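You operate a simulated robot arm through the tools that you are given. There is no shell and no other tool. Be economical: measure what you need, move in short steps, check, and stop when the job is done.

You run a simulated two-armed robot. Do the job below in one go: nothing can be reset, and whatever is moved stays where it is left.

TASK
Take the orange rag from the top of the prep table and lay it out flat on the end of the inspection table.

The check looks at the end state, three seconds after you hand in, the way a careful person would. Anything else that was tipped, shoved, dropped, spilled or broken makes it a failure.

THE ROBOT
Two 7-joint arms with two-finger parallel grippers on one trunk, on a base that drives. Base frame: it is fixed to the floor where the robot stands at the start and does not move with it; the origin is under the middle of the robot, x ahead of it, y to its left, z up; the surface under the hand at the start is at about z = 850. Units: mm, degrees, N and s.
The left shoulder is at the start at [50, 187, 1060], the right one opposite. With the tool pointing down near the work surface each hand reaches from about 100 to 660 mm from the robot's upright axis, wherever it stands, measured 20 degrees to its own side. Places, roughly: end of the inspection table [700, -1100, 800]. Payload 3.43 kg a hand.
The TCP of each hand is the grasp point between the finger pads, 30 mm short of the fingertips. In the tool frame z runs along the fingers and y along their closing line. The gripper opens to 94 mm. The fingers are 28 mm wide and 10 mm thick; the gripper's body (50 by 96 mm) begins 55 mm behind the TCP.
Orientation is told as [roll, pitch, yaw] about the base's x, y, z axes, in that order, counted from this pose: with the fingers straight down and closing along the base's y, the tool's x points along the base's -x, its y along +y and its z along -z.

THE INTERFACE
- The arms move only by the tool apply_moves. It takes "left_plan", "right_plan" or both (then of equal length, played together; a hand with none holds still); each is a list of rows, each a list of 7 numbers: the turn, a rotation vector about the tool's x, y, z in units of 4 degrees (1.0 is 4 degrees), then the shift along the tool's x, y, z in units of 50 mm (1.0 is 50 mm), then the closure in counts, from 0 (fully open) to 255 (shut). In form: [[ax, ay, az, dx, dy, dz, claw], ...]. A call has 1 to 8 rows; each row shifts and turns the commanded pose from where the row before left it, along the tool's axes as they then stand. A call with a number of a shift or a turn outside -1 to 1 is refused whole. Rows are played at 5 a second. More than 50 mm and 8.6 degrees between two rows, or a gripper value outside its range, and nothing of the call is played. A pose out of reach is approached as far as the arm can. The call stops where the force on the tool passes 40 N (or 10 N more than at its start, if that is more) or the arm is blocked; 0.2 s more then pass. Each finger travels about 153 mm/s and halts on what it meets, pressing with about 35 N; the grip force reading is that of the motor and also rises with nothing between the fingers. The clock runs only during rows and for 0.2 s after the last one: add rows that do not move to give the fingers time. The reply holds the time, the measured pose of the TCP, the force on the tool along the base axes, the opening and the grip force, in the units named above and with some noise, with the torque about the TCP (base axes, N m) and any sound that the robot's microphone picked up, and new pictures: "show" is both (left out), scene, wrist or none (wrist: the cameras of the hands that moved).
- Cameras (640 x 400 px; columns grow to the right, rows downward): "scene" is now at [147.7, -21.6, 1227.6]; the picture's right is [-0.32, -0.95, 0.00], its down [-0.51, 0.17, -0.85] and it looks along [0.80, -0.27, -0.53] (base axes); focal length 282 px, centre (320, 200). "left" rides on the left gripper at [76, -14, -102] in its tool frame; the picture's right is [0.18, 0.98, 0.00], its down [-0.75, 0.14, -0.64] and it looks along [-0.63, 0.12, 0.77] (tool axes); focal length 243 px, centre (320, 200). "right" rides on the right gripper at [76, 14, -103] in its tool frame; the picture's right is [-0.18, 0.98, 0.00], its down [-0.75, -0.14, -0.64] and it looks along [-0.63, -0.12, 0.77] (tool axes); focal length 243 px, centre (320, 200). There is no depth. A picture from a camera that has moved, and an enlarged one, comes with that camera's place and axes in the base frame and with its lens. The place of the scene camera against the robot may be out by one fixed shift of up to 12 mm in any direction.
- slide_trunk(by): slides the trunk up (or, below 0, down) by that many mm; the arms and the scene camera ride with it, the base frame stays. It gives what a move gives, with no picture.
- steer(legs): drives the robot by 1 to 6 legs, each [ahead, left, turn to the left] in mm, mm and degrees, along the robot's own axes; the way and the turn of a leg run together, so that a leg with both is an arc; at most 1500 mm and 180 degrees a leg. The arms and the cameras ride along, it lands a little off, and it stops where it bumps. It gives what a move gives, and a new picture of the scene camera.
- turn_head(pan, tilt): turns the head with the scene camera to pan (to the left, within 80 degrees either way) and tilt (down, from -29 to 69), counted from straight ahead of the robot. It gives what a move gives, and a new picture of the scene camera.
- enlarge(camera, box): a new picture of the part [left, top, right, bottom] of that camera's present view, enlarged. The clock stands still meanwhile.
- close_job(): hands the job in; it is judged then, once.

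Work in short steps. Places have to be worked out from the pictures, the camera data and where the tool is seen: move nearer, look again, correct. Check each grasp and each placing, and mend what went wrong. You have 120 turns and 260 pictures in all, those below and enlarged ones among them. Open the grippers and draw the arms clear of the work before you hand the job in, unless the task says otherwise; then end with one line.

The tools are called after ">>>" as a command line: name --argument value ..., lists and objects as JSON in quotes. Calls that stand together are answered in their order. apply_moves: Moves the arms, as the interface text tells. Its arguments: {"type":"object","properties":{"left_plan":{"type":"array"},"right_plan":{"type":"array"},"show":{"type":"string","enum":["both","scene","wrist","none"]}},"required":[]} The other tools are called the same way: slide_trunk (by) slides the trunk up or down; steer (legs) drives the base; turn_head (pan, tilt) turns the head that bears the scene camera; enlarge (camera, box) takes an enlarged picture of a part of a camera's view; close_job () hands the job in.

At the start:

```text
time: 0.0
left_eef_pos: [431.6, 76.5, 1044.1]
left_tool_rot: [0.0, 0.0, 0.0]
left_force: [1.3, 0.5, -0.1]
left_torque: [0.01, -0.04, 0.04]
left_opening: 93.8
left_grip_force: 0.0
right_eef_pos: [405.4, -229.6, 1078.6]
right_tool_rot: [0.0, -0.1, 0.0]
right_force: [0.6, -0.7, -0.6]
right_torque: [0.0, -0.02, 0.04]
right_opening: 94.0
right_grip_force: 0.1
trunk travel left (down, up): [-275.0, 157.0]
robot x, y, heading: [1.5, 1.8, 0.1]
head pan, tilt: [-18.6, 32.2]
```

scene: 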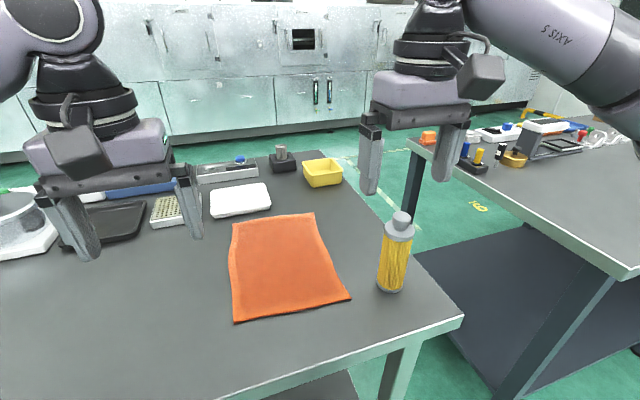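
right: 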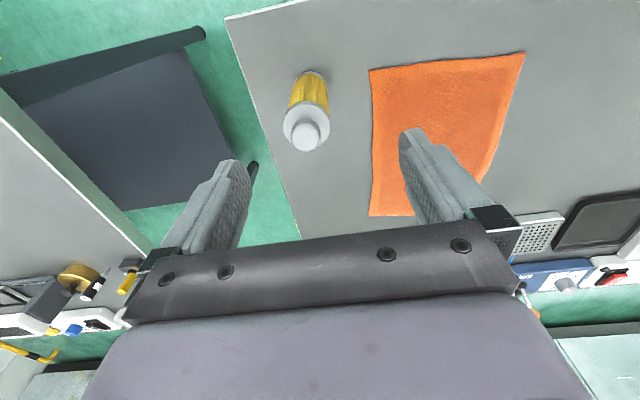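
left: 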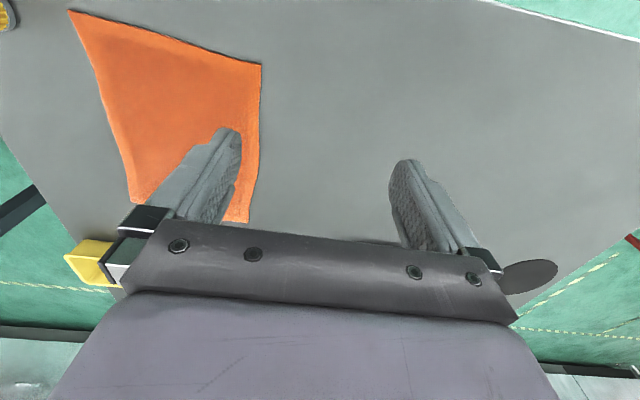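

I judge the rag to span about x 420–690, y −180…10 on the prep table at z≈850. First I look at the destination, and enlarge the rag.

>>> enlarge --camera "scene" --box '[200, 190, 440, 340]'

>>> turn_head --pan -60 --tilt 30

```text
2.67 times, centred on (320, 265) of scene
camera zoom: at [147.7, -21.6, 1227.6], right [-0.32, -0.95, 0.0], down [-0.51, 0.17, -0.85], along [0.8, -0.27, -0.53], focal length 751 px, centre (320, 27)
```

zoom: 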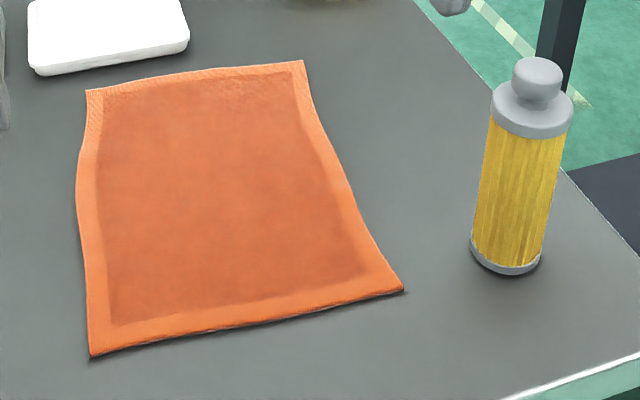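

```text
time: 1.1
left_eef_pos: [430.6, 77.3, 1045.4]
left_tool_rot: [-0.1, -0.1, -0.1]
left_force: [0.5, 0.4, -0.3]
left_torque: [-0.02, 0.03, 0.02]
left_opening: 93.9
left_grip_force: 0.0
right_eef_pos: [406.2, -229.5, 1078.9]
right_tool_rot: [0.0, -0.1, 0.0]
right_force: [0.3, -0.4, -0.3]
right_torque: [-0.01, 0.01, -0.02]
right_opening: 94.0
right_grip_force: 0.1
trunk travel left (down, up): [-275.0, 157.0]
robot x, y, heading: [-1.0, 0.5, -0.2]
head pan, tilt: [-60.0, 30.0]
camera scene: at [108.2, -71.4, 1231.1], right [-0.87, -0.5, 0.0], down [-0.25, 0.43, -0.87], along [0.43, -0.75, -0.5], focal length 282 px, centre (320, 200)
```

scene: 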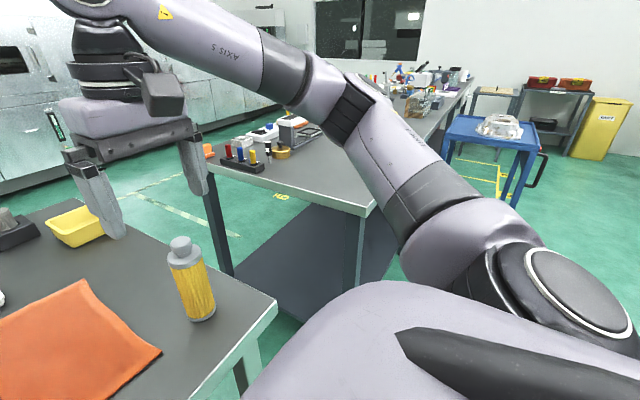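

The inspection table's near end edge is at y≈−740, its front edge at x≈320, with clear space around (550, −1050). Now I turn both hands by −90° yaw, so they close along x across the rag's near edge and the right camera stays clear of the bottle at about (420, −238).

>>> turn_head --pan -5 --tilt 45

>>> apply_moves --left_plan '[[0, 0, 1, 0, 0, 0, 0], [0, 0, 1, 0, 0, 0, 0], [0, 0, 1, 0, 0, 0, 0], [0, 0, 1, 0, 0, 0, 0], [0, 0, 1, 0, 0, 0, 0], [0, 0, 1, 0, 0, 0, 0], [0, 0, 1, 0, 0, 0, 0], [0, 0, 1, 0, 0, 0, 0]]' --right_plan '[[0, 0, 1, 0, 0, 0, 0], [0, 0, 1, 0, 0, 0, 0], [0, 0, 1, 0, 0, 0, 0], [0, 0, 1, 0, 0, 0, 0], [0, 0, 1, 0, 0, 0, 0], [0, 0, 1, 0, 0, 0, 0], [0, 0, 1, 0, 0, 0, 0], [0, 0, 1, 0, 0, 0, 0]]' --show "none"

>>> apply_moves --left_plan '[[0, 0, 1, 0, 0, 0, 0], [0, 0, 1, 0, 0, 0, 0], [0, 0, 1, 0, 0, 0, 0], [0, 0, 1, 0, 0, 0, 0], [0, 0, 1, 0, 0, 0, 0], [0, 0, 1, 0, 0, 0, 0], [0, 0, 1, 0, 0, 0, 0], [0, 0, 1, 0, 0, 0, 0]]' --right_plan '[[0, 0, 1, 0, 0, 0, 0], [0, 0, 1, 0, 0, 0, 0], [0, 0, 1, 0, 0, 0, 0], [0, 0, 1, 0, 0, 0, 0], [0, 0, 1, 0, 0, 0, 0], [0, 0, 1, 0, 0, 0, 0], [0, 0, 1, 0, 0, 0, 0], [0, 0, 1, 0, 0, 0, 0]]' --show "none"

>>> apply_moves --left_plan '[[0, 0, 1, 0, 0, 0, 0], [0, 0, 1, 0, 0, 0, 0], [0, 0, 1, 0, 0, 0, 0], [0, 0, 1, 0, 0, 0, 0], [0, 0, 1, 0, 0, 0, 0], [0, 0, 1, 0, 0, 0, 0], [0, 0, 0.5, 0, 0, 0, 0]]' --right_plan '[[0, 0, 1, 0, 0, 0, 0], [0, 0, 1, 0, 0, 0, 0], [0, 0, 1, 0, 0, 0, 0], [0, 0, 1, 0, 0, 0, 0], [0, 0, 1, 0, 0, 0, 0], [0, 0, 1, 0, 0, 0, 0], [0, 0, 0.5, 0, 0, 0, 0]]' --show "both"

```text
time: 2.3
left_eef_pos: [431.6, 77.2, 1043.9]
left_tool_rot: [0.0, 0.0, 0.1]
left_force: [-0.5, -0.5, -0.9]
left_torque: [0.01, -0.01, 0.0]
left_opening: 94.0
left_grip_force: 0.1
right_eef_pos: [405.9, -229.5, 1079.0]
right_tool_rot: [0.0, -0.1, 0.0]
right_force: [0.5, 0.0, -0.3]
right_torque: [0.03, 0.01, -0.01]
right_opening: 94.0
right_grip_force: 0.0
trunk travel left (down, up): [-275.0, 157.0]
robot x, y, heading: [-0.5, 1.4, -0.1]
head pan, tilt: [-5.0, 45.0]
camera scene: at [143.9, -0.3, 1208.5], right [-0.09, -1.0, 0.0], down [-0.7, 0.06, -0.71], along [0.7, -0.06, -0.71], focal length 282 px, centre (320, 200)
```

scene: 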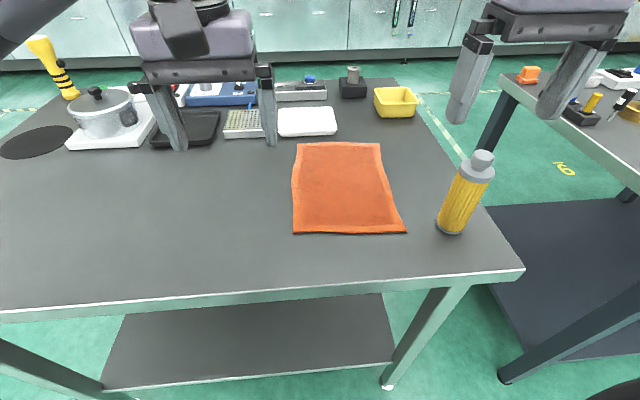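

```text
time: 4.1
left_eef_pos: [432.2, 77.6, 1044.3]
left_tool_rot: [0.1, 0.0, -32.1]
left_force: [-0.5, 0.0, -0.4]
left_torque: [0.02, -0.01, 0.04]
left_opening: 93.9
left_grip_force: 0.0
right_eef_pos: [405.4, -229.3, 1078.0]
right_tool_rot: [0.1, -0.1, -32.1]
right_force: [0.3, -0.3, 0.1]
right_torque: [0.01, 0.0, 0.03]
right_opening: 94.1
right_grip_force: 0.0
trunk travel left (down, up): [-275.0, 157.0]
robot x, y, heading: [-0.4, -0.8, 0.2]
head pan, tilt: [-5.0, 45.0]
```

```text
time: 5.9
left_eef_pos: [431.1, 76.9, 1043.9]
left_tool_rot: [0.0, -0.2, -64.1]
left_force: [-0.2, -0.5, -0.1]
left_torque: [0.0, 0.02, -0.02]
left_opening: 93.9
left_grip_force: 0.0
right_eef_pos: [404.6, -230.4, 1078.7]
right_tool_rot: [0.2, 0.0, -64.1]
right_force: [1.4, -0.3, 0.3]
right_torque: [0.01, -0.01, -0.03]
right_opening: 93.9
right_grip_force: 0.1
trunk travel left (down, up): [-275.0, 157.0]
robot x, y, heading: [3.3, 4.2, 0.0]
head pan, tilt: [-5.0, 45.0]
```

```text
time: 7.5
left_eef_pos: [325.4, 50.6, 1029.4]
left_tool_rot: [-0.1, -0.1, -89.9]
left_force: [-0.7, -1.1, -0.5]
left_torque: [0.0, -0.01, 0.03]
left_opening: 94.1
left_grip_force: 0.1
left hand out of reach, approached as far as the arm can: row 1, 2, 3, 4, 5, 6, 7
right_eef_pos: [404.6, -230.7, 1078.9]
right_tool_rot: [0.2, 0.0, -90.0]
right_force: [0.1, -0.5, -0.1]
right_torque: [-0.02, -0.01, 0.03]
right_opening: 94.0
right_grip_force: 0.1
trunk travel left (down, up): [-275.0, 157.0]
robot x, y, heading: [-0.4, -2.3, 0.1]
head pan, tilt: [-5.0, 45.0]
camera scene: at [143.9, -0.2, 1208.5], right [-0.09, -1.0, 0.0], down [-0.7, 0.06, -0.71], along [0.7, -0.06, -0.71], focal length 282 px, centre (320, 200)
camera right: at [418.4, -153.5, 1180.5], right [0.98, -0.19, 0.0], down [-0.14, -0.75, 0.64], along [-0.12, -0.63, -0.77], focal length 243 px, centre (320, 200)
camera left: at [312.5, 127.0, 1132.5], right [0.98, 0.19, 0.0], down [0.14, -0.75, 0.64], along [0.12, -0.63, -0.77], focal length 243 px, centre (320, 200)
```

scene: 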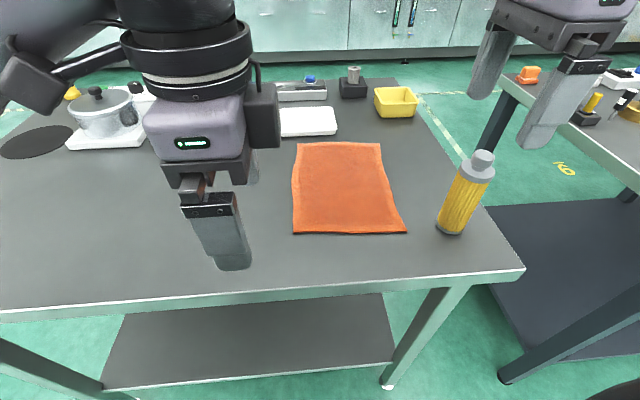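
right: 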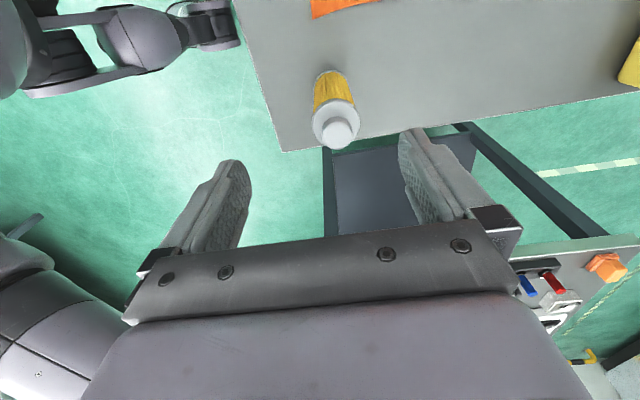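
left: 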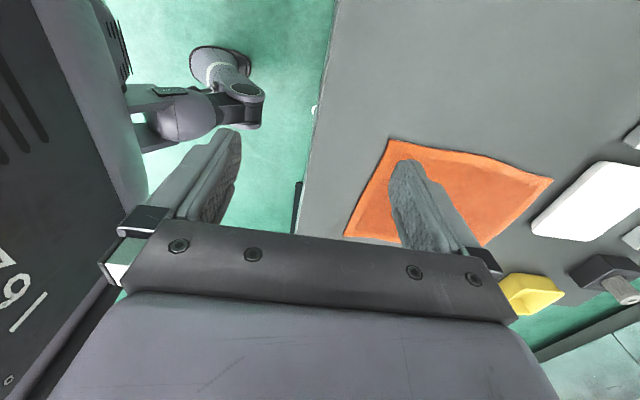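

The left arm can't hold −90° there, but −60° is fine. I turn the left hand back to −60° and slide the right one toward above the near-right corner.

>>> apply_moves --left_plan '[[0, 0, -1, 0, 0, 0, 120], [0, 0, -1, 0, 0, 0, 120], [0, 0, -1, 0, 0, 0, 120], [0, 0, -1, 0, 0, 0, 120], [0, 0, -1, 0, 0, 0, 120], [0, 0, -1, 0, 0, 0, 120], [0, 0, -1, 0, 0, 0, 120], [0, 0, -0.5, 0, 0, 0, 120]]' --right_plan '[[0, 0, 0, 0.22, 0.08, 0, 120], [0, 0, 0, 0.22, 0.08, 0, 120], [0, 0, 0, 0.22, 0.08, 0, 120], [0, 0, 0, 0.22, 0.08, 0, 120], [0, 0, 0, 0.22, 0.08, 0, 120], [0, 0, 0, 0.22, 0.08, 0, 120], [0, 0, 0, 0.22, 0.08, 0, 120], [0, 0, 0, 0.22, 0.08, 0, 120]]' --show "none"

>>> apply_moves --left_plan '[[0, 0, 0, -0.54, 0.42, 0, 120], [0, 0, 0, -0.54, 0.42, 0, 120], [0, 0, 0, -0.54, 0.42, 0.7, 120], [0, 0, 0, -0.54, 0.42, 0.7, 120]]' --right_plan '[[0, 0, 0, 0, 0, 0.6, 120], [0, 0, 0, 0, 0, 0.6, 120], [0, 0, 0, 0, 0, 0.6, 120], [0, 0, 0, 0, 0, 0.6, 120]]' --show "both"

```text
time: 9.3
left_eef_pos: [326.7, 52.2, 1029.7]
left_tool_rot: [0.0, 0.0, -59.9]
left_force: [0.2, 0.8, -1.0]
left_torque: [-0.02, 0.01, -0.02]
left_opening: 49.7
left_grip_force: 0.1
right_eef_pos: [437.2, -140.9, 1078.0]
right_tool_rot: [0.1, 0.0, -90.0]
right_force: [0.9, -0.4, -0.3]
right_torque: [0.0, -0.01, -0.01]
right_opening: 49.7
right_grip_force: 0.0
trunk travel left (down, up): [-275.0, 157.0]
robot x, y, heading: [-1.1, -3.0, -0.0]
head pan, tilt: [-5.0, 45.0]
```

```text
time: 10.3
left_eef_pos: [452.2, 0.4, 960.5]
left_tool_rot: [-0.1, 0.0, -60.0]
left_force: [0.2, -0.3, 0.4]
left_torque: [0.01, 0.02, 0.01]
left_opening: 49.7
left_grip_force: 0.0
right_eef_pos: [436.4, -140.0, 957.2]
right_tool_rot: [0.2, 0.0, -90.0]
right_force: [-0.4, -0.1, -0.3]
right_torque: [0.0, -0.01, 0.0]
right_opening: 49.5
right_grip_force: 0.1
trunk travel left (down, up): [-275.0, 157.0]
robot x, y, heading: [2.1, 0.0, 0.2]
head pan, tilt: [-5.0, 45.0]
camera scene: at [144.2, -0.4, 1208.5], right [-0.09, -1.0, 0.0], down [-0.7, 0.06, -0.71], along [0.7, -0.06, -0.71], focal length 282 px, centre (320, 200)
camera right: at [450.5, -64.4, 1060.3], right [0.98, -0.18, 0.0], down [-0.14, -0.75, 0.64], along [-0.12, -0.63, -0.77], focal length 243 px, centre (320, 200)
camera left: at [402.8, 57.7, 1063.3], right [0.76, 0.65, 0.0], down [0.5, -0.58, 0.64], along [0.42, -0.49, -0.77], focal length 243 px, centre (320, 200)
```

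scene: 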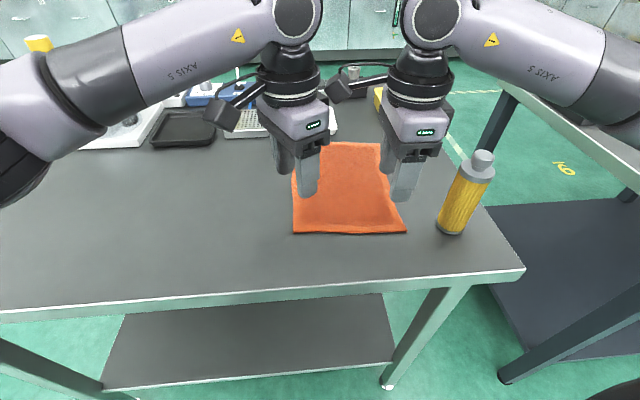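
right: 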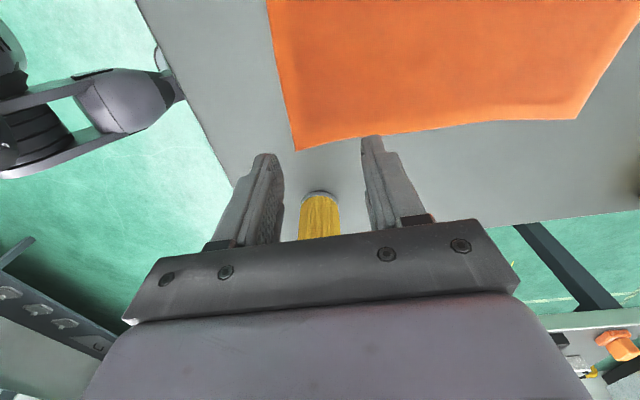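
left: 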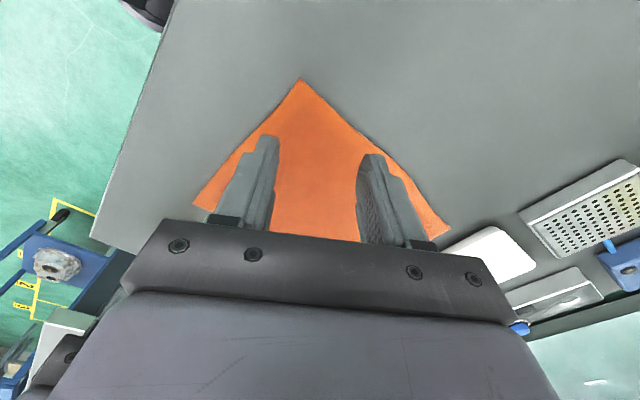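

Wrist views put the near corners at about (406, −172) and (426, 12); both hands are placed with the outer finger right by the near edge. I go down to just above the rag.

>>> apply_moves --left_plan '[[0, 0, 0, 0, 0, 0.5, 120], [0, 0, 0, 0, 0, 0.5, 120], [0, 0, 0, 0, 0, 0.35, 120], [0, 0, 0, 0, 0, 0.15, 120]]' --right_plan '[[0, 0, 0, 0, -0.05, 0.5, 120], [0, 0, 0, 0, 0, 0.5, 120], [0, 0, 0, 0, 0, 0.3, 120], [0, 0, 0, 0, 0, 0.14, 120]]' --show "both"

```text
time: 11.3
left_eef_pos: [453.5, 1.2, 884.4]
left_tool_rot: [0.0, 0.0, -59.9]
left_force: [0.6, 0.7, 0.9]
left_torque: [0.03, 0.0, 0.02]
left_opening: 49.9
left_grip_force: 0.1
right_eef_pos: [434.8, -141.7, 885.1]
right_tool_rot: [0.2, 0.0, -90.0]
right_force: [-0.6, 0.1, -0.1]
right_torque: [0.01, 0.02, 0.04]
right_opening: 49.8
right_grip_force: 0.1
trunk travel left (down, up): [-275.0, 157.0]
robot x, y, heading: [-2.4, 2.3, 0.0]
head pan, tilt: [-5.0, 45.0]
camera scene: at [143.9, -0.2, 1208.6], right [-0.09, -1.0, 0.0], down [-0.7, 0.06, -0.71], along [0.7, -0.06, -0.71], focal length 282 px, centre (320, 200)
camera right: at [448.5, -65.1, 988.8], right [0.98, -0.18, 0.0], down [-0.14, -0.75, 0.64], along [-0.12, -0.63, -0.77], focal length 243 px, centre (320, 200)
camera left: at [403.2, 58.3, 988.2], right [0.76, 0.65, 0.0], down [0.5, -0.58, 0.64], along [0.42, -0.49, -0.77], focal length 243 px, centre (320, 200)
```

scene: 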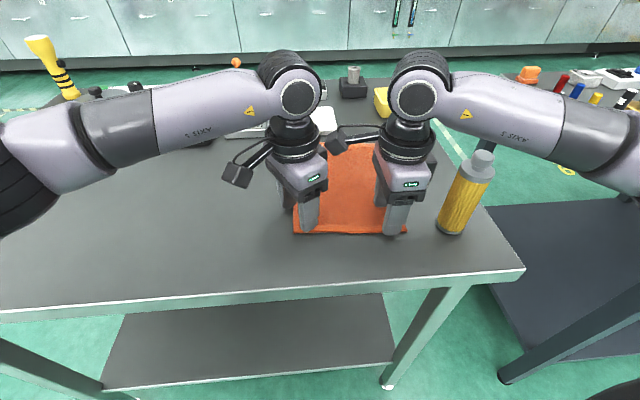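
right: 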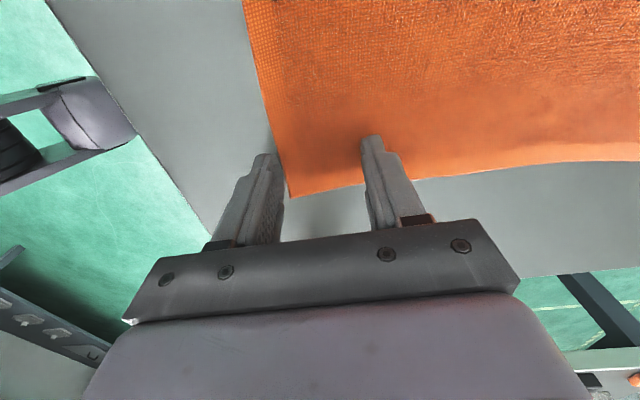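
left: 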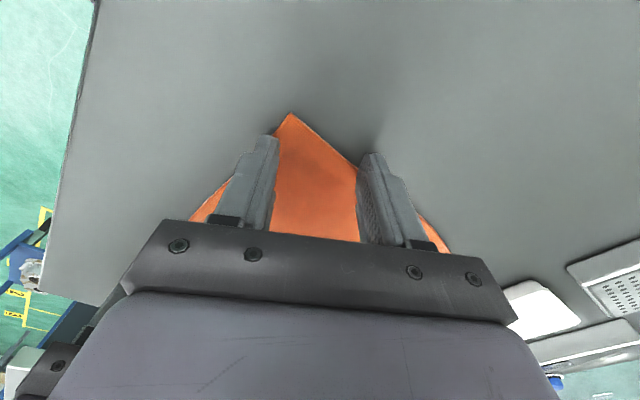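

Fingers straddle as wanted. Now I creep down until light contact.

>>> apply_moves --left_plan '[[0, 0, 0, 0, 0, 0.04, 120], [0, 0, 0, 0, 0, 0.04, 120]]' --right_plan '[[0, 0, 0, 0, 0, 0.05, 120], [0, 0, 0, 0, 0, 0.04, 120]]' --show "none"

```text
time: 11.9
left_eef_pos: [453.7, 1.5, 882.3]
left_tool_rot: [0.1, -0.4, -59.9]
left_force: [1.0, -0.1, 14.4]
left_torque: [-0.19, 0.13, 0.03]
left_opening: 49.6
left_grip_force: 0.0
right_eef_pos: [435.1, -140.9, 883.3]
right_tool_rot: [0.3, 0.1, -90.0]
right_force: [0.6, 0.6, 5.3]
right_torque: [-0.01, -0.07, -0.03]
right_opening: 49.6
right_grip_force: 0.0
trunk travel left (down, up): [-275.0, 157.0]
robot x, y, heading: [0.7, 0.9, 0.1]
head pan, tilt: [-5.0, 45.0]
```

Both hands touch the rag (14 N and 5 N). I close the grippers gradually to gather a fold.

>>> apply_moves --left_plan '[[0, 0, 0, 0, 0, 0, 160], [0, 0, 0, 0, 0, 0, 200], [0, 0, 0, 0, 0, 0, 230], [0, 0, 0, 0, 0, 0, 255], [0, 0, 0, 0, 0, 0, 255]]' --right_plan '[[0, 0, 0, 0, 0, 0, 160], [0, 0, 0, 0, 0, 0, 200], [0, 0, 0, 0, 0, 0, 230], [0, 0, 0, 0, 0, 0, 255], [0, 0, 0, 0, 0, 0, 255]]' --show "both"

```text
time: 13.1
left_eef_pos: [450.6, -1.0, 882.7]
left_tool_rot: [-0.1, -0.3, -60.1]
left_force: [-3.4, -6.5, 23.5]
left_torque: [-0.38, 0.12, 0.03]
left_opening: 4.4
left_grip_force: 34.4
right_eef_pos: [435.1, -141.2, 882.7]
right_tool_rot: [0.4, 0.1, -90.0]
right_force: [2.0, 5.1, 8.9]
right_torque: [0.14, -0.06, -0.02]
right_opening: 4.9
right_grip_force: 34.8
trunk travel left (down, up): [-275.0, 157.0]
robot x, y, heading: [-1.8, -2.4, -0.1]
head pan, tilt: [-5.0, 45.0]
camera scene: at [141.6, -0.1, 1209.0], right [-0.09, -1.0, 0.0], down [-0.7, 0.06, -0.71], along [0.71, -0.06, -0.71], focal length 282 px, centre (320, 200)
camera right: at [447.1, -65.0, 985.8], right [0.98, -0.18, 0.01], down [-0.14, -0.75, 0.64], along [-0.11, -0.63, -0.77], focal length 243 px, centre (320, 200)
camera left: at [401.4, 58.2, 985.8], right [0.76, 0.65, 0.0], down [0.5, -0.58, 0.65], along [0.42, -0.49, -0.76], focal length 243 px, centre (320, 200)
```

scene: 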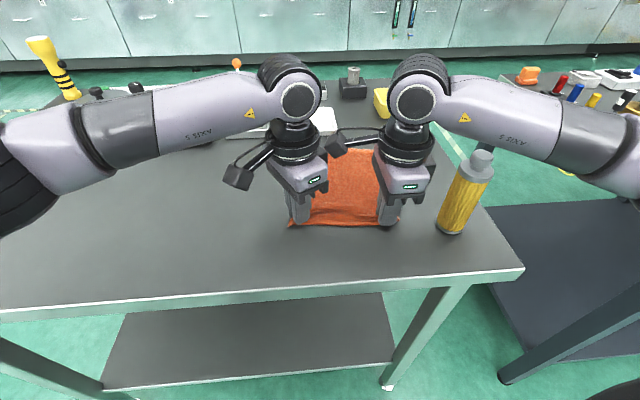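
right: 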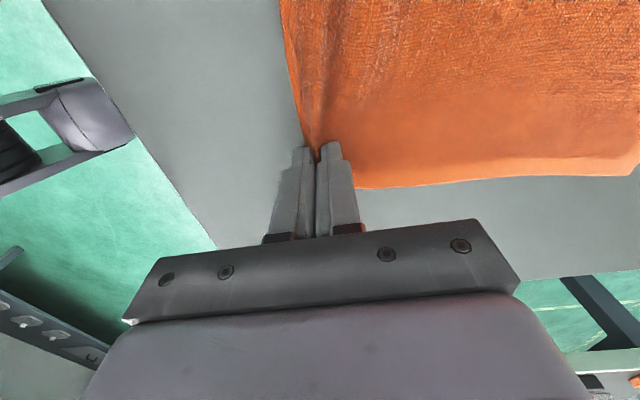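
left: 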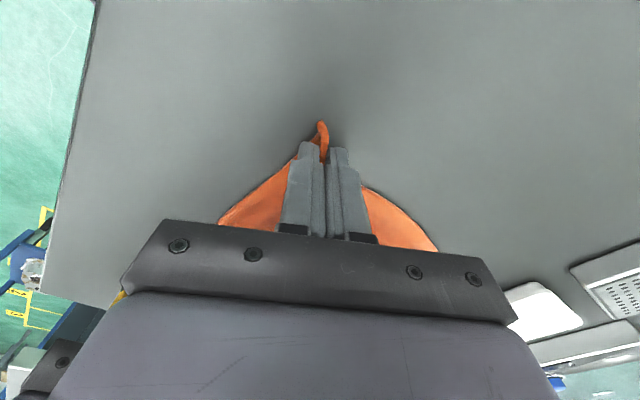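

Both grippers hold a fold (4.4 and 4.9 mm between the pads). I lift a little and check.

>>> apply_moves --left_plan '[[0, 0, 0, 0, 0, -0.3, 255], [0, 0, 0, 0, 0, -0.4, 255], [0, 0, 0, 0, 0, -0.6, 255], [0, 0, 0, 0, 0, -0.8, 255], [0, 0, 0, 0, 0, -0.8, 255]]' --right_plan '[[0, 0, 0, 0, 0, -0.3, 255], [0, 0, 0, 0, 0, -0.4, 255], [0, 0, 0, 0, 0, -0.6, 255], [0, 0, 0, 0, 0, -0.8, 255], [0, 0, 0, 0, 0, -0.8, 255]]' --show "both"

```text
time: 14.3
left_eef_pos: [450.0, 2.0, 1027.5]
left_tool_rot: [0.1, 0.1, -60.0]
left_force: [-1.0, -2.3, 0.6]
left_torque: [-0.09, -0.01, -0.02]
left_opening: 4.1
left_grip_force: 34.3
right_eef_pos: [434.5, -141.2, 1028.8]
right_tool_rot: [0.2, 0.0, -90.0]
right_force: [0.1, 1.9, -0.2]
right_torque: [0.01, -0.03, 0.01]
right_opening: 4.4
right_grip_force: 35.2
trunk travel left (down, up): [-275.0, 157.0]
robot x, y, heading: [0.6, 0.5, -0.0]
head pan, tilt: [-5.0, 45.0]
camera scene: at [143.5, -0.1, 1208.5], right [-0.09, -1.0, 0.0], down [-0.7, 0.06, -0.71], along [0.7, -0.06, -0.71], focal length 282 px, centre (320, 200)
camera right: at [447.9, -64.2, 1130.8], right [0.98, -0.18, 0.0], down [-0.14, -0.75, 0.64], along [-0.12, -0.63, -0.77], focal length 243 px, centre (320, 200)
camera left: at [401.2, 59.4, 1131.0], right [0.76, 0.65, 0.0], down [0.5, -0.58, 0.64], along [0.42, -0.49, -0.77], focal length 243 px, centre (320, 200)
```

scene: 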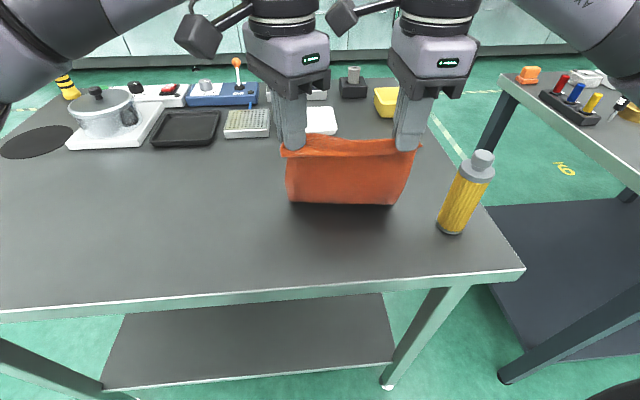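
right: 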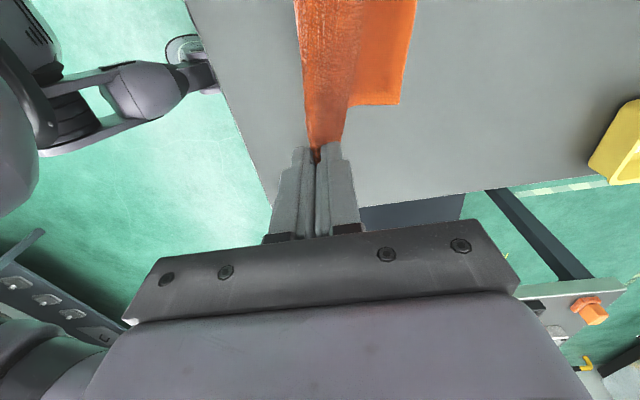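
left: 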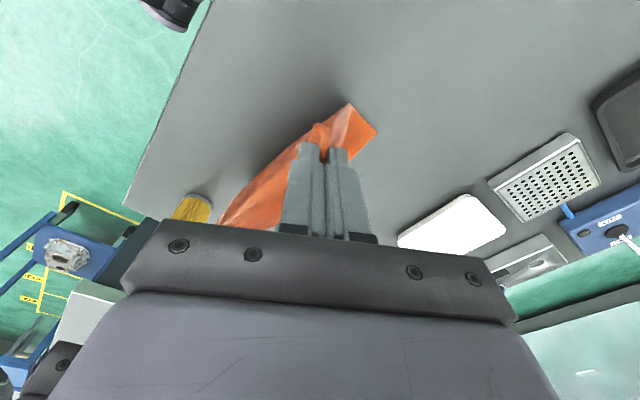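

Lifted well with both corners. I raise the trunk 150 mm so the rag clears the table, then back away before driving sideways (keeping clear of the bottle).

>>> slide_trunk --by 150

>>> steer --legs '[[-280, 0, 0]]'

```text
time: 16.1
left_eef_pos: [450.9, 1.4, 1176.8]
left_tool_rot: [-0.1, 0.0, -60.0]
left_force: [-0.3, -1.2, 0.2]
left_torque: [-0.07, -0.01, -0.01]
left_opening: 4.2
left_grip_force: 35.4
right_eef_pos: [434.8, -140.6, 1177.4]
right_tool_rot: [0.0, 0.0, -90.0]
right_force: [-0.2, 2.2, 0.2]
right_torque: [0.06, -0.01, 0.01]
right_opening: 4.6
right_grip_force: 35.2
trunk travel left (down, up): [-425.0, 7.0]
robot x, y, heading: [-1.2, -0.4, -0.3]
head pan, tilt: [-5.0, 45.0]
```

```text
time: 18.1
left_eef_pos: [163.1, 3.4, 1176.7]
left_tool_rot: [-0.1, 0.0, -59.9]
left_force: [-0.5, -1.3, 0.0]
left_torque: [-0.08, 0.02, -0.04]
left_opening: 3.8
left_grip_force: 34.5
right_eef_pos: [146.7, -139.4, 1178.3]
right_tool_rot: [0.3, 0.1, -89.9]
right_force: [-0.1, 1.3, -0.2]
right_torque: [0.07, -0.04, 0.03]
right_opening: 4.7
right_grip_force: 35.6
trunk travel left (down, up): [-425.0, 7.0]
robot x, y, heading: [-291.0, 1.0, 0.3]
head pan, tilt: [-5.0, 45.0]
camera scene: at [-144.8, -0.2, 1358.6], right [-0.08, -1.0, 0.0], down [-0.7, 0.06, -0.71], along [0.7, -0.06, -0.71], focal length 282 px, centre (320, 200)
```

scene: 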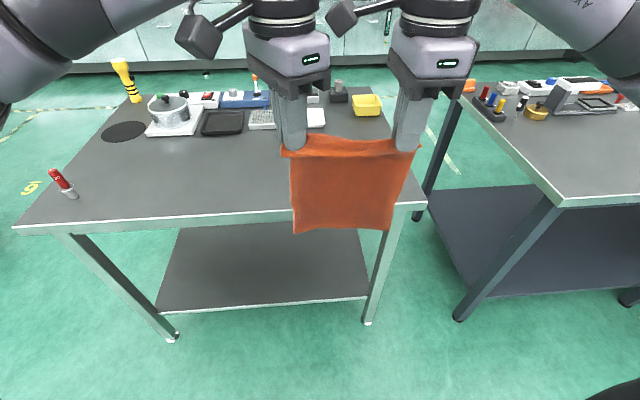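

The rag hangs cleanly. I drive right about 1000 mm to stand in front of the inspection table's end.

>>> steer --legs '[[0, -600, 0], [0, -390, 0]]'

>>> turn_head --pan -5 --tilt 30

```text
time: 27.3
left_eef_pos: [160.7, -983.5, 1177.6]
left_tool_rot: [0.0, 0.0, -59.9]
left_force: [-0.8, -1.5, -0.6]
left_torque: [-0.02, -0.02, -0.02]
left_opening: 4.4
left_grip_force: 35.5
right_eef_pos: [145.6, -1125.5, 1177.3]
right_tool_rot: [0.1, 0.1, -89.9]
right_force: [0.6, 1.5, 0.3]
right_torque: [0.09, -0.04, 0.0]
right_opening: 4.6
right_grip_force: 34.4
trunk travel left (down, up): [-425.0, 7.0]
robot x, y, heading: [-291.5, -986.1, -0.2]
head pan, tilt: [-5.0, 45.0]
camera scene: at [-145.8, -985.5, 1358.5], right [-0.09, -1.0, 0.0], down [-0.7, 0.06, -0.71], along [0.7, -0.06, -0.71], focal length 282 px, centre (320, 200)
```

scene: 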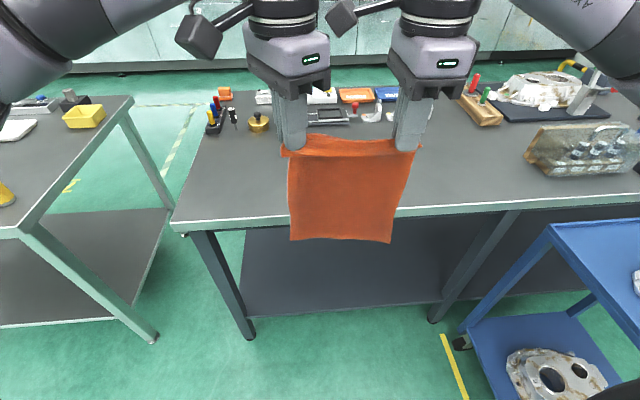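

```text
time: 28.1
left_eef_pos: [162.2, -982.9, 1177.4]
left_tool_rot: [-0.1, 0.0, -59.9]
left_force: [-0.6, -1.3, 0.2]
left_torque: [-0.01, 0.01, 0.0]
left_opening: 4.1
left_grip_force: 34.4
right_eef_pos: [145.4, -1124.2, 1178.0]
right_tool_rot: [0.2, 0.1, -89.9]
right_force: [-0.3, 0.9, 0.1]
right_torque: [0.02, -0.01, -0.04]
right_opening: 4.5
right_grip_force: 34.6
trunk travel left (down, up): [-425.0, 7.0]
robot x, y, heading: [-292.1, -984.2, 0.2]
head pan, tilt: [-5.0, 30.0]
camera scene: at [-136.7, -986.1, 1381.0], right [-0.09, -1.0, 0.0], down [-0.5, 0.04, -0.87], along [0.86, -0.07, -0.5], focal length 282 px, centre (320, 200)
```

scene: 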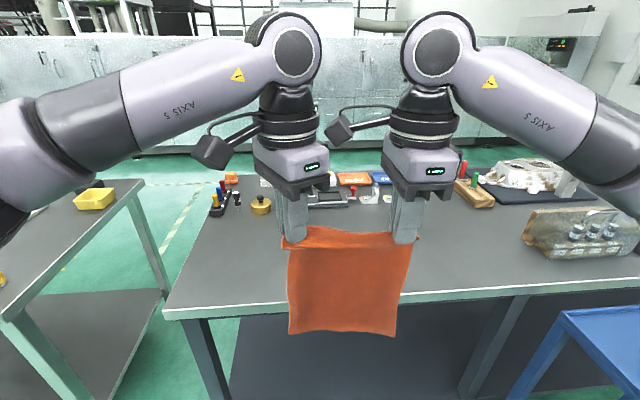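

The inspection table top is at z≈840 by triangulation, front edge x≈302, left end y≈−668, and objects begin at x≈720. I drive ahead about 275 mm so the hands hang over the clear area.

>>> steer --legs '[[275, 0, 0]]'

>>> apply_moves --left_plan '[[0, 0, 0, -0.25, 0.433, 0, 255], [0, 0, 0, -0.25, 0.433, 0, 255], [0, 0, 0, -0.25, 0.433, 0, 255], [0, 0, 0, -0.25, 0.433, 0, 255]]' --right_plan '[[0, 0, 0, 0, 0.53, 0, 255], [0, 0, 0, 0, 0.53, 0, 255], [0, 0, 0, 0, 0.53, 0, 255], [0, 0, 0, 0, 0.53, 0, 255]]' --show "scene"

```text
time: 30.0
left_eef_pos: [431.6, -980.6, 1177.2]
left_tool_rot: [0.1, 0.0, -59.8]
left_force: [-0.5, -0.7, -1.8]
left_torque: [-0.08, 0.03, 0.03]
left_opening: 4.2
left_grip_force: 34.7
right_eef_pos: [415.6, -1124.1, 1177.8]
right_tool_rot: [0.1, 0.0, -89.8]
right_force: [-0.3, 1.3, -0.4]
right_torque: [0.04, -0.01, 0.04]
right_opening: 4.5
right_grip_force: 35.0
trunk travel left (down, up): [-425.0, 7.0]
robot x, y, heading: [-19.9, -984.3, 0.1]
head pan, tilt: [-5.0, 30.0]
camera scene: at [133.6, -985.2, 1381.0], right [-0.08, -1.0, 0.0], down [-0.5, 0.04, -0.87], along [0.86, -0.07, -0.5], focal length 282 px, centre (320, 200)
```

scene: 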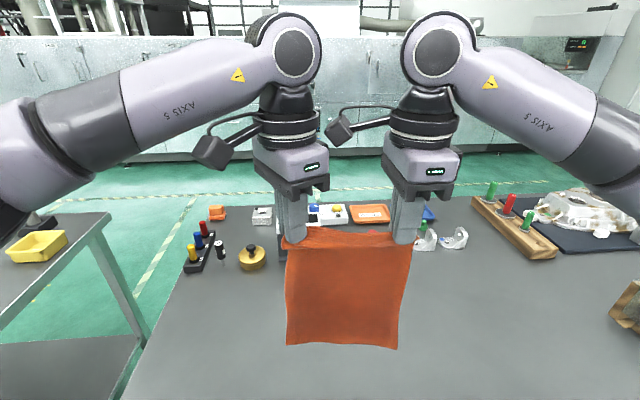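

```text
time: 31.0
left_eef_pos: [440.3, -984.0, 1176.7]
left_tool_rot: [0.0, -0.6, -59.8]
left_force: [14.0, -20.4, -0.4]
left_torque: [-0.58, -0.41, 0.07]
left_opening: 4.3
left_grip_force: 35.1
left hand out of reach, approached as far as the arm can: row 1, 2, 3, 4
right_eef_pos: [518.5, -1119.3, 1177.3]
right_tool_rot: [0.0, 0.3, -89.1]
right_force: [-14.0, 19.8, -0.3]
right_torque: [0.54, 0.36, 0.23]
right_opening: 4.8
right_grip_force: 34.8
trunk travel left (down, up): [-425.0, 7.0]
robot x, y, heading: [-21.0, -984.1, 0.3]
head pan, tilt: [-5.0, 30.0]
camera scene: at [133.1, -984.8, 1381.1], right [-0.08, -1.0, 0.0], down [-0.5, 0.04, -0.87], along [0.86, -0.07, -0.5], focal length 282 px, centre (320, 200)
```

scene: 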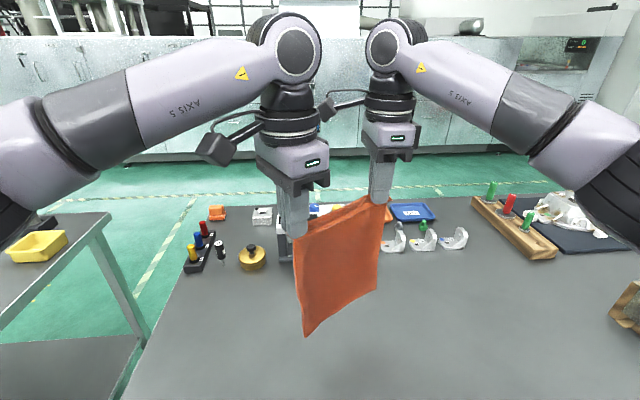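

The left arm's reach at −60° ends here, and the cloth got tense. I bring the right hand back level and turn the left hand back by ~32°, which should extend its reach.

>>> apply_moves --right_plan '[[0, 0, 0, -0.02, -0.52, 0, 255], [0, 0, 0, -0.02, -0.52, 0, 255], [0, 0, 0, -0.02, -0.52, 0, 255], [0, 0, 0, -0.02, -0.44, 0, 255]]' --show "none"

>>> apply_moves --left_plan '[[0, 0, -1, 0, 0, 0, 255], [0, 0, -1, 0, 0, 0, 255], [0, 0, -1, 0, 0, 0, 255], [0, 0, -1, 0, 0, 0, 255], [0, 0, -1, 0, 0, 0, 255], [0, 0, -1, 0, 0, 0, 255], [0, 0, -1, 0, 0, 0, 255], [0, 0, -1, 0, 0, 0, 255]]' --show "scene"

```text
time: 32.0
left_eef_pos: [439.8, -981.1, 1177.4]
left_tool_rot: [0.0, 0.0, -59.8]
left_force: [-1.3, -2.6, 0.1]
left_torque: [-0.04, 0.0, -0.04]
left_opening: 4.2
left_grip_force: 35.1
right_eef_pos: [420.5, -1127.9, 1176.7]
right_tool_rot: [0.2, 0.0, -89.9]
right_force: [1.3, 2.3, -0.2]
right_torque: [0.08, -0.02, -0.02]
right_opening: 4.6
right_grip_force: 34.7
trunk travel left (down, up): [-425.0, 7.0]
robot x, y, heading: [-17.8, -985.0, 0.2]
head pan, tilt: [-5.0, 30.0]
```

```text
time: 33.7
left_eef_pos: [434.5, -984.2, 1177.9]
left_tool_rot: [-0.1, 0.2, -32.4]
left_force: [-3.2, -3.7, -1.7]
left_torque: [-0.13, -0.22, -0.26]
left_opening: 4.2
left_grip_force: 35.1
right_eef_pos: [425.2, -1130.5, 1175.9]
right_tool_rot: [0.3, 0.4, -91.3]
right_force: [3.6, 3.6, 0.7]
right_torque: [0.32, 0.21, -0.2]
right_opening: 4.7
right_grip_force: 35.1
trunk travel left (down, up): [-425.0, 7.0]
robot x, y, heading: [-19.3, -985.0, 0.1]
head pan, tilt: [-5.0, 30.0]
stopped in row 8 (left hand): the force on the tool passed its limit at 42 N (the readings are from after the stop); the commanded pose is now the measured one
camera scene: at [132.9, -985.2, 1381.1], right [-0.08, -1.0, 0.0], down [-0.5, 0.04, -0.87], along [0.86, -0.07, -0.5], focal length 282 px, centre (320, 200)
```

scene: 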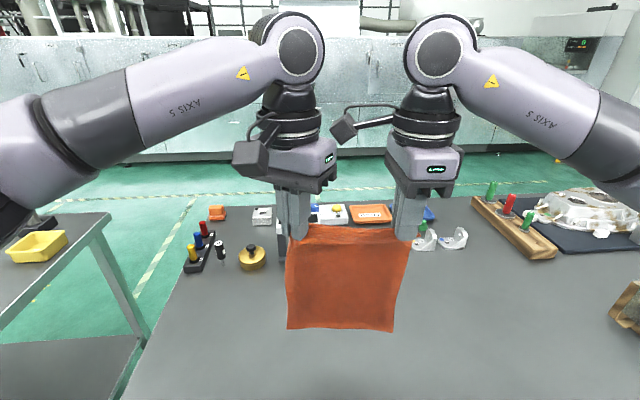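

The twist just pulled the cloth taut between the hands; I bring the right hand 12 mm closer and move both hands forward together in steps.

>>> apply_moves --left_plan '[[0, 0, 0, 0, 0, 0, 255], [0, 0, 0, -0.424, 0.265, 0, 255], [0, 0, 0, -0.424, 0.265, 0, 255], [0, 0, 0, -0.424, 0.265, 0, 255], [0, 0, 0, -0.424, 0.265, 0, 255]]' --right_plan '[[0, 0, 0, 0.24, 0, 0, 255], [0, 0, 0, 0, 0.5, 0, 255], [0, 0, 0, 0, 0.5, 0, 255], [0, 0, 0, 0, 0.5, 0, 255], [0, 0, 0, 0, 0.5, 0, 255]]' --show "scene"

```text
time: 34.9
left_eef_pos: [527.4, -984.1, 1176.9]
left_tool_rot: [0.0, 0.1, -32.1]
left_force: [-2.4, 12.0, -5.2]
left_torque: [-1.08, -0.18, -0.04]
left_opening: 4.1
left_grip_force: 35.0
left hand out of reach, approached as far as the arm can: row 5
right_eef_pos: [525.0, -1118.2, 1175.1]
right_tool_rot: [0.2, 0.3, -90.9]
right_force: [1.5, -10.3, 5.7]
right_torque: [1.77, 0.14, -0.28]
right_opening: 4.5
right_grip_force: 35.4
trunk travel left (down, up): [-425.0, 7.0]
robot x, y, heading: [-16.2, -983.7, 0.3]
head pan, tilt: [-5.0, 30.0]
camera scene: at [133.0, -984.7, 1381.1], right [-0.08, -1.0, 0.0], down [-0.5, 0.04, -0.87], along [0.86, -0.07, -0.5], focal length 282 px, centre (320, 200)
```

scene: 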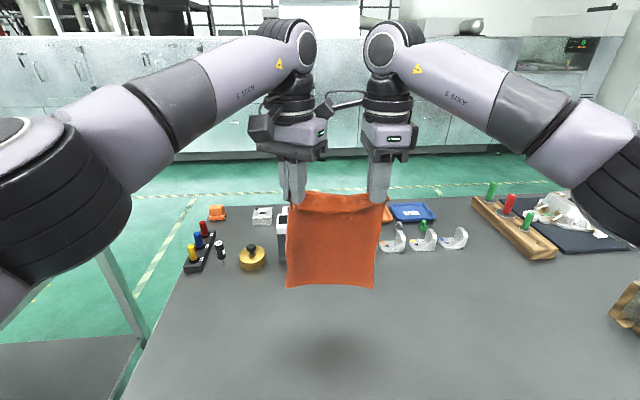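

The right hand's camera block is now touching the left gripper (±11 N sideways). I ease the right hand off 5 mm and turn it 12° to pull its camera back, then look down at base-table clearance.

>>> apply_moves --right_plan '[[0, 0, -1, -0.05, 0, 0, 255], [0, 0, -1, -0.05, 0, 0, 255], [0, 0, -1, 0, 0, 0, 255]]' --show "none"

>>> turn_head --pan 0 --tilt 69

```text
time: 35.5
left_eef_pos: [522.4, -989.5, 1176.9]
left_tool_rot: [-0.2, 0.3, -33.4]
left_force: [-1.4, 0.5, -0.4]
left_torque: [-0.04, -0.17, -0.12]
left_opening: 4.1
left_grip_force: 35.0
right_eef_pos: [527.8, -1126.2, 1175.5]
right_tool_rot: [0.8, 0.3, -86.3]
right_force: [2.2, -0.7, -0.3]
right_torque: [0.08, 0.18, -0.26]
right_opening: 4.6
right_grip_force: 34.7
trunk travel left (down, up): [-425.0, 7.0]
robot x, y, heading: [-18.6, -980.8, 0.2]
head pan, tilt: [-5.0, 30.0]
stopped in row 2 (left hand): the force on the tool passed its limit at 45 N (the readings are from after the stop); the commanded pose is now the measured one
```

```text
time: 36.5
left_eef_pos: [522.7, -989.5, 1178.2]
left_tool_rot: [-0.2, 0.5, -33.4]
left_force: [-4.6, 1.8, -1.9]
left_torque: [-0.23, -0.47, -0.2]
left_opening: 4.1
left_grip_force: 35.1
right_eef_pos: [527.6, -1126.1, 1174.4]
right_tool_rot: [0.5, 0.4, -86.1]
right_force: [4.2, -3.4, 0.7]
right_torque: [0.38, 0.49, -0.57]
right_opening: 4.3
right_grip_force: 35.1
trunk travel left (down, up): [-425.0, 7.0]
robot x, y, heading: [-16.9, -985.2, 0.2]
head pan, tilt: [0.0, 68.8]
camera scene: at [98.8, -977.4, 1329.7], right [0.0, -1.0, 0.0], down [-0.93, 0.0, -0.36], along [0.36, 0.0, -0.93], focal length 282 px, centre (320, 200)
```

scene: 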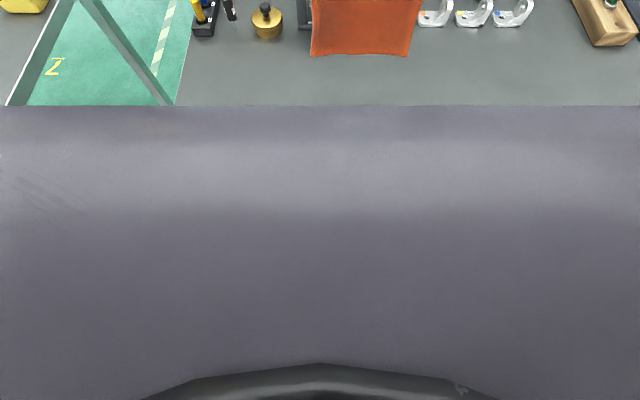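

Reach for the left arm is the limit at this height, so I'll lay the other way: touch the free edge down near the front, then move the hands away from me while lowering (reach is better low). I move both hands back to x≈362 and 50 mm to the left.

>>> apply_moves --left_plan '[[0, 0, 0, 0.66, -0.196, 0, 255], [0, 0, 0, 0.66, -0.196, 0, 255], [0, 0, 0, 0.66, -0.196, 0, 255], [0, 0, 0, 0.66, -0.196, 0, 255], [0, 0, 0, 0.66, -0.196, 0, 255]]' --right_plan '[[0, 0, 0, 0.246, -0.645, 0, 255], [0, 0, 0, 0.246, -0.645, 0, 255], [0, 0, 0, 0.246, -0.645, 0, 255], [0, 0, 0, 0.246, -0.645, 0, 255], [0, 0, 0, 0.246, -0.645, 0, 255]]' --show "none"

>>> turn_head --pan 0 --tilt 50

```text
time: 37.7
left_eef_pos: [355.3, -942.4, 1180.3]
left_tool_rot: [-0.1, 0.2, -33.3]
left_force: [-2.6, 2.0, -2.1]
left_torque: [-0.21, -0.16, -0.11]
left_opening: 4.2
left_grip_force: 34.7
right_eef_pos: [363.1, -1076.7, 1174.8]
right_tool_rot: [0.6, 0.2, -86.1]
right_force: [1.8, -2.8, 1.3]
right_torque: [0.4, 0.17, -0.26]
right_opening: 4.8
right_grip_force: 35.1
trunk travel left (down, up): [-425.0, 7.0]
robot x, y, heading: [-21.9, -985.6, 0.1]
head pan, tilt: [0.0, 68.8]
```

```text
time: 38.5
left_eef_pos: [357.4, -942.4, 1180.2]
left_tool_rot: [-0.1, 0.4, -33.4]
left_force: [0.0, 0.1, 0.3]
left_torque: [-0.03, 0.04, -0.04]
left_opening: 3.8
left_grip_force: 34.7
right_eef_pos: [363.7, -1077.6, 1175.7]
right_tool_rot: [0.6, 0.3, -86.0]
right_force: [-0.2, 0.1, 0.2]
right_torque: [0.02, -0.03, -0.08]
right_opening: 4.4
right_grip_force: 34.7
trunk travel left (down, up): [-425.0, 7.0]
robot x, y, heading: [-20.7, -985.5, 0.3]
head pan, tilt: [0.0, 50.0]
camera scene: at [119.7, -977.3, 1351.5], right [0.0, -1.0, 0.0], down [-0.77, 0.0, -0.64], along [0.64, 0.0, -0.77], focal length 282 px, centre (320, 200)
```

scene: 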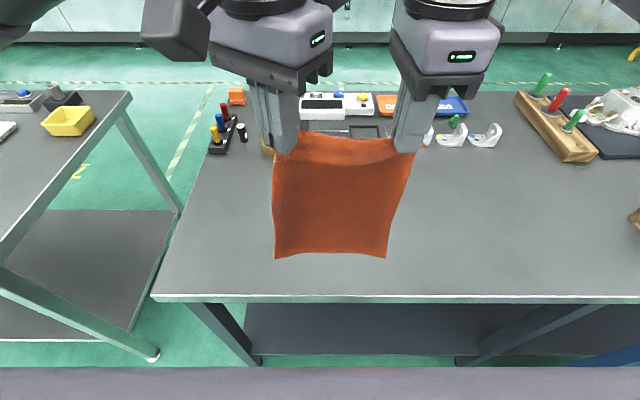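

The free edge hangs at z≈907 over the table (front edge x≈308, top≈840). I move the hands slightly nearer, then lower with the trunk until the edge is just above the table.

>>> apply_moves --left_plan '[[0, 0, 0, 0.167, -0.11, 0, 255], [0, 0, 0, 0.167, -0.11, 0, 255]]' --right_plan '[[0, 0, 0, 0, -0.25, 0, 255], [0, 0, 0, 0, -0.25, 0, 255]]' --show "none"

>>> slide_trunk --by -62

>>> turn_head --pan 0 --tilt 53

```text
time: 39.1
left_eef_pos: [335.6, -942.2, 1180.4]
left_tool_rot: [0.0, 0.5, -33.9]
left_force: [-17.0, 0.6, -3.4]
left_torque: [0.1, -1.7, -0.64]
left_opening: 4.0
left_grip_force: 35.0
right_eef_pos: [340.5, -1078.5, 1174.9]
right_tool_rot: [0.7, 0.3, -86.8]
right_force: [16.9, -1.1, 4.5]
right_torque: [0.54, 1.82, -1.74]
right_opening: 4.6
right_grip_force: 34.7
trunk travel left (down, up): [-425.0, 7.0]
robot x, y, heading: [-21.5, -987.3, 0.0]
head pan, tilt: [0.0, 50.0]
```

```text
time: 40.2
left_eef_pos: [336.1, -939.9, 1118.5]
left_tool_rot: [-0.1, 0.5, -33.6]
left_force: [-26.0, 5.9, -7.9]
left_torque: [-0.42, -2.66, -0.96]
left_opening: 4.2
left_grip_force: 35.3
right_eef_pos: [340.3, -1079.5, 1113.7]
right_tool_rot: [0.8, 0.3, -86.8]
right_force: [25.8, -6.5, 7.6]
right_torque: [1.46, 2.81, -2.68]
right_opening: 4.7
right_grip_force: 34.9
trunk travel left (down, up): [-363.0, 69.0]
robot x, y, heading: [-20.9, -984.1, 0.4]
head pan, tilt: [0.0, 50.0]
```

```text
time: 40.8
left_eef_pos: [337.4, -942.1, 1117.4]
left_tool_rot: [-0.1, 0.6, -33.5]
left_force: [-25.8, 11.9, -9.0]
left_torque: [-0.85, -2.58, -0.9]
left_opening: 4.1
left_grip_force: 34.6
right_eef_pos: [340.9, -1079.1, 1112.9]
right_tool_rot: [0.8, 0.3, -86.8]
right_force: [25.8, -11.0, 8.8]
right_torque: [2.1, 2.71, -2.63]
right_opening: 4.6
right_grip_force: 35.0
trunk travel left (down, up): [-363.0, 69.0]
robot x, y, heading: [-23.2, -986.8, 0.6]
head pan, tilt: [0.0, 53.0]
camera scene: at [116.9, -977.4, 1285.7], right [0.0, -1.0, 0.0], down [-0.8, 0.0, -0.6], along [0.6, 0.0, -0.8], focal length 282 px, centre (320, 200)
```

scene: 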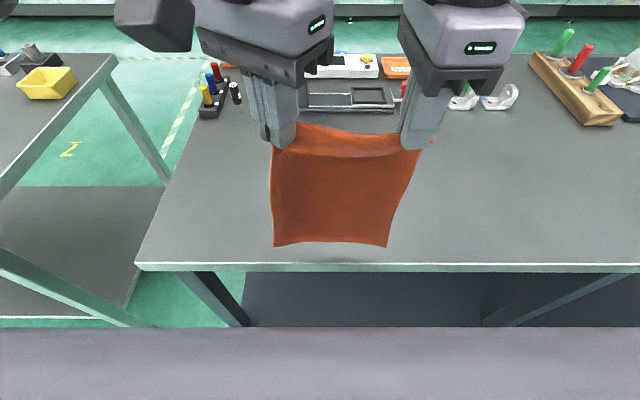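

The hands are pressing each other (26 N along x). I shift the right hand 15 mm forward to separate them.

>>> apply_moves --right_plan '[[0, 0, 0, 0, 0.15, 0, 255], [0, 0, 0, 0, 0.15, 0, 255]]' --show "wrist"

```text
time: 41.4
left_eef_pos: [337.3, -942.5, 1118.2]
left_tool_rot: [-0.2, 0.3, -33.3]
left_force: [0.2, 0.1, 0.3]
left_torque: [0.0, -0.01, -0.08]
left_opening: 4.0
left_grip_force: 35.1
right_eef_pos: [352.9, -1076.9, 1112.2]
right_tool_rot: [0.5, 0.1, -85.7]
right_force: [-0.8, -0.3, 0.7]
right_torque: [0.04, 0.02, -0.09]
right_opening: 4.7
right_grip_force: 34.4
trunk travel left (down, up): [-363.0, 69.0]
robot x, y, heading: [-20.0, -985.4, 0.1]
head pan, tilt: [0.0, 53.0]
camera right: at [360.1, -1000.0, 1214.3], right [0.99, -0.11, 0.01], down [-0.09, -0.76, 0.64], along [-0.06, -0.64, -0.77], focal length 243 px, centre (320, 200)
```

right: 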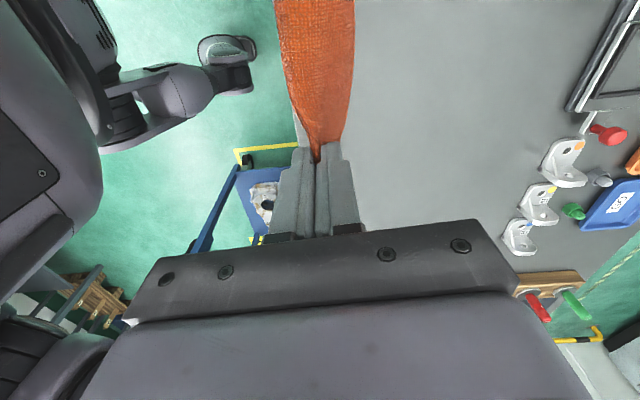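

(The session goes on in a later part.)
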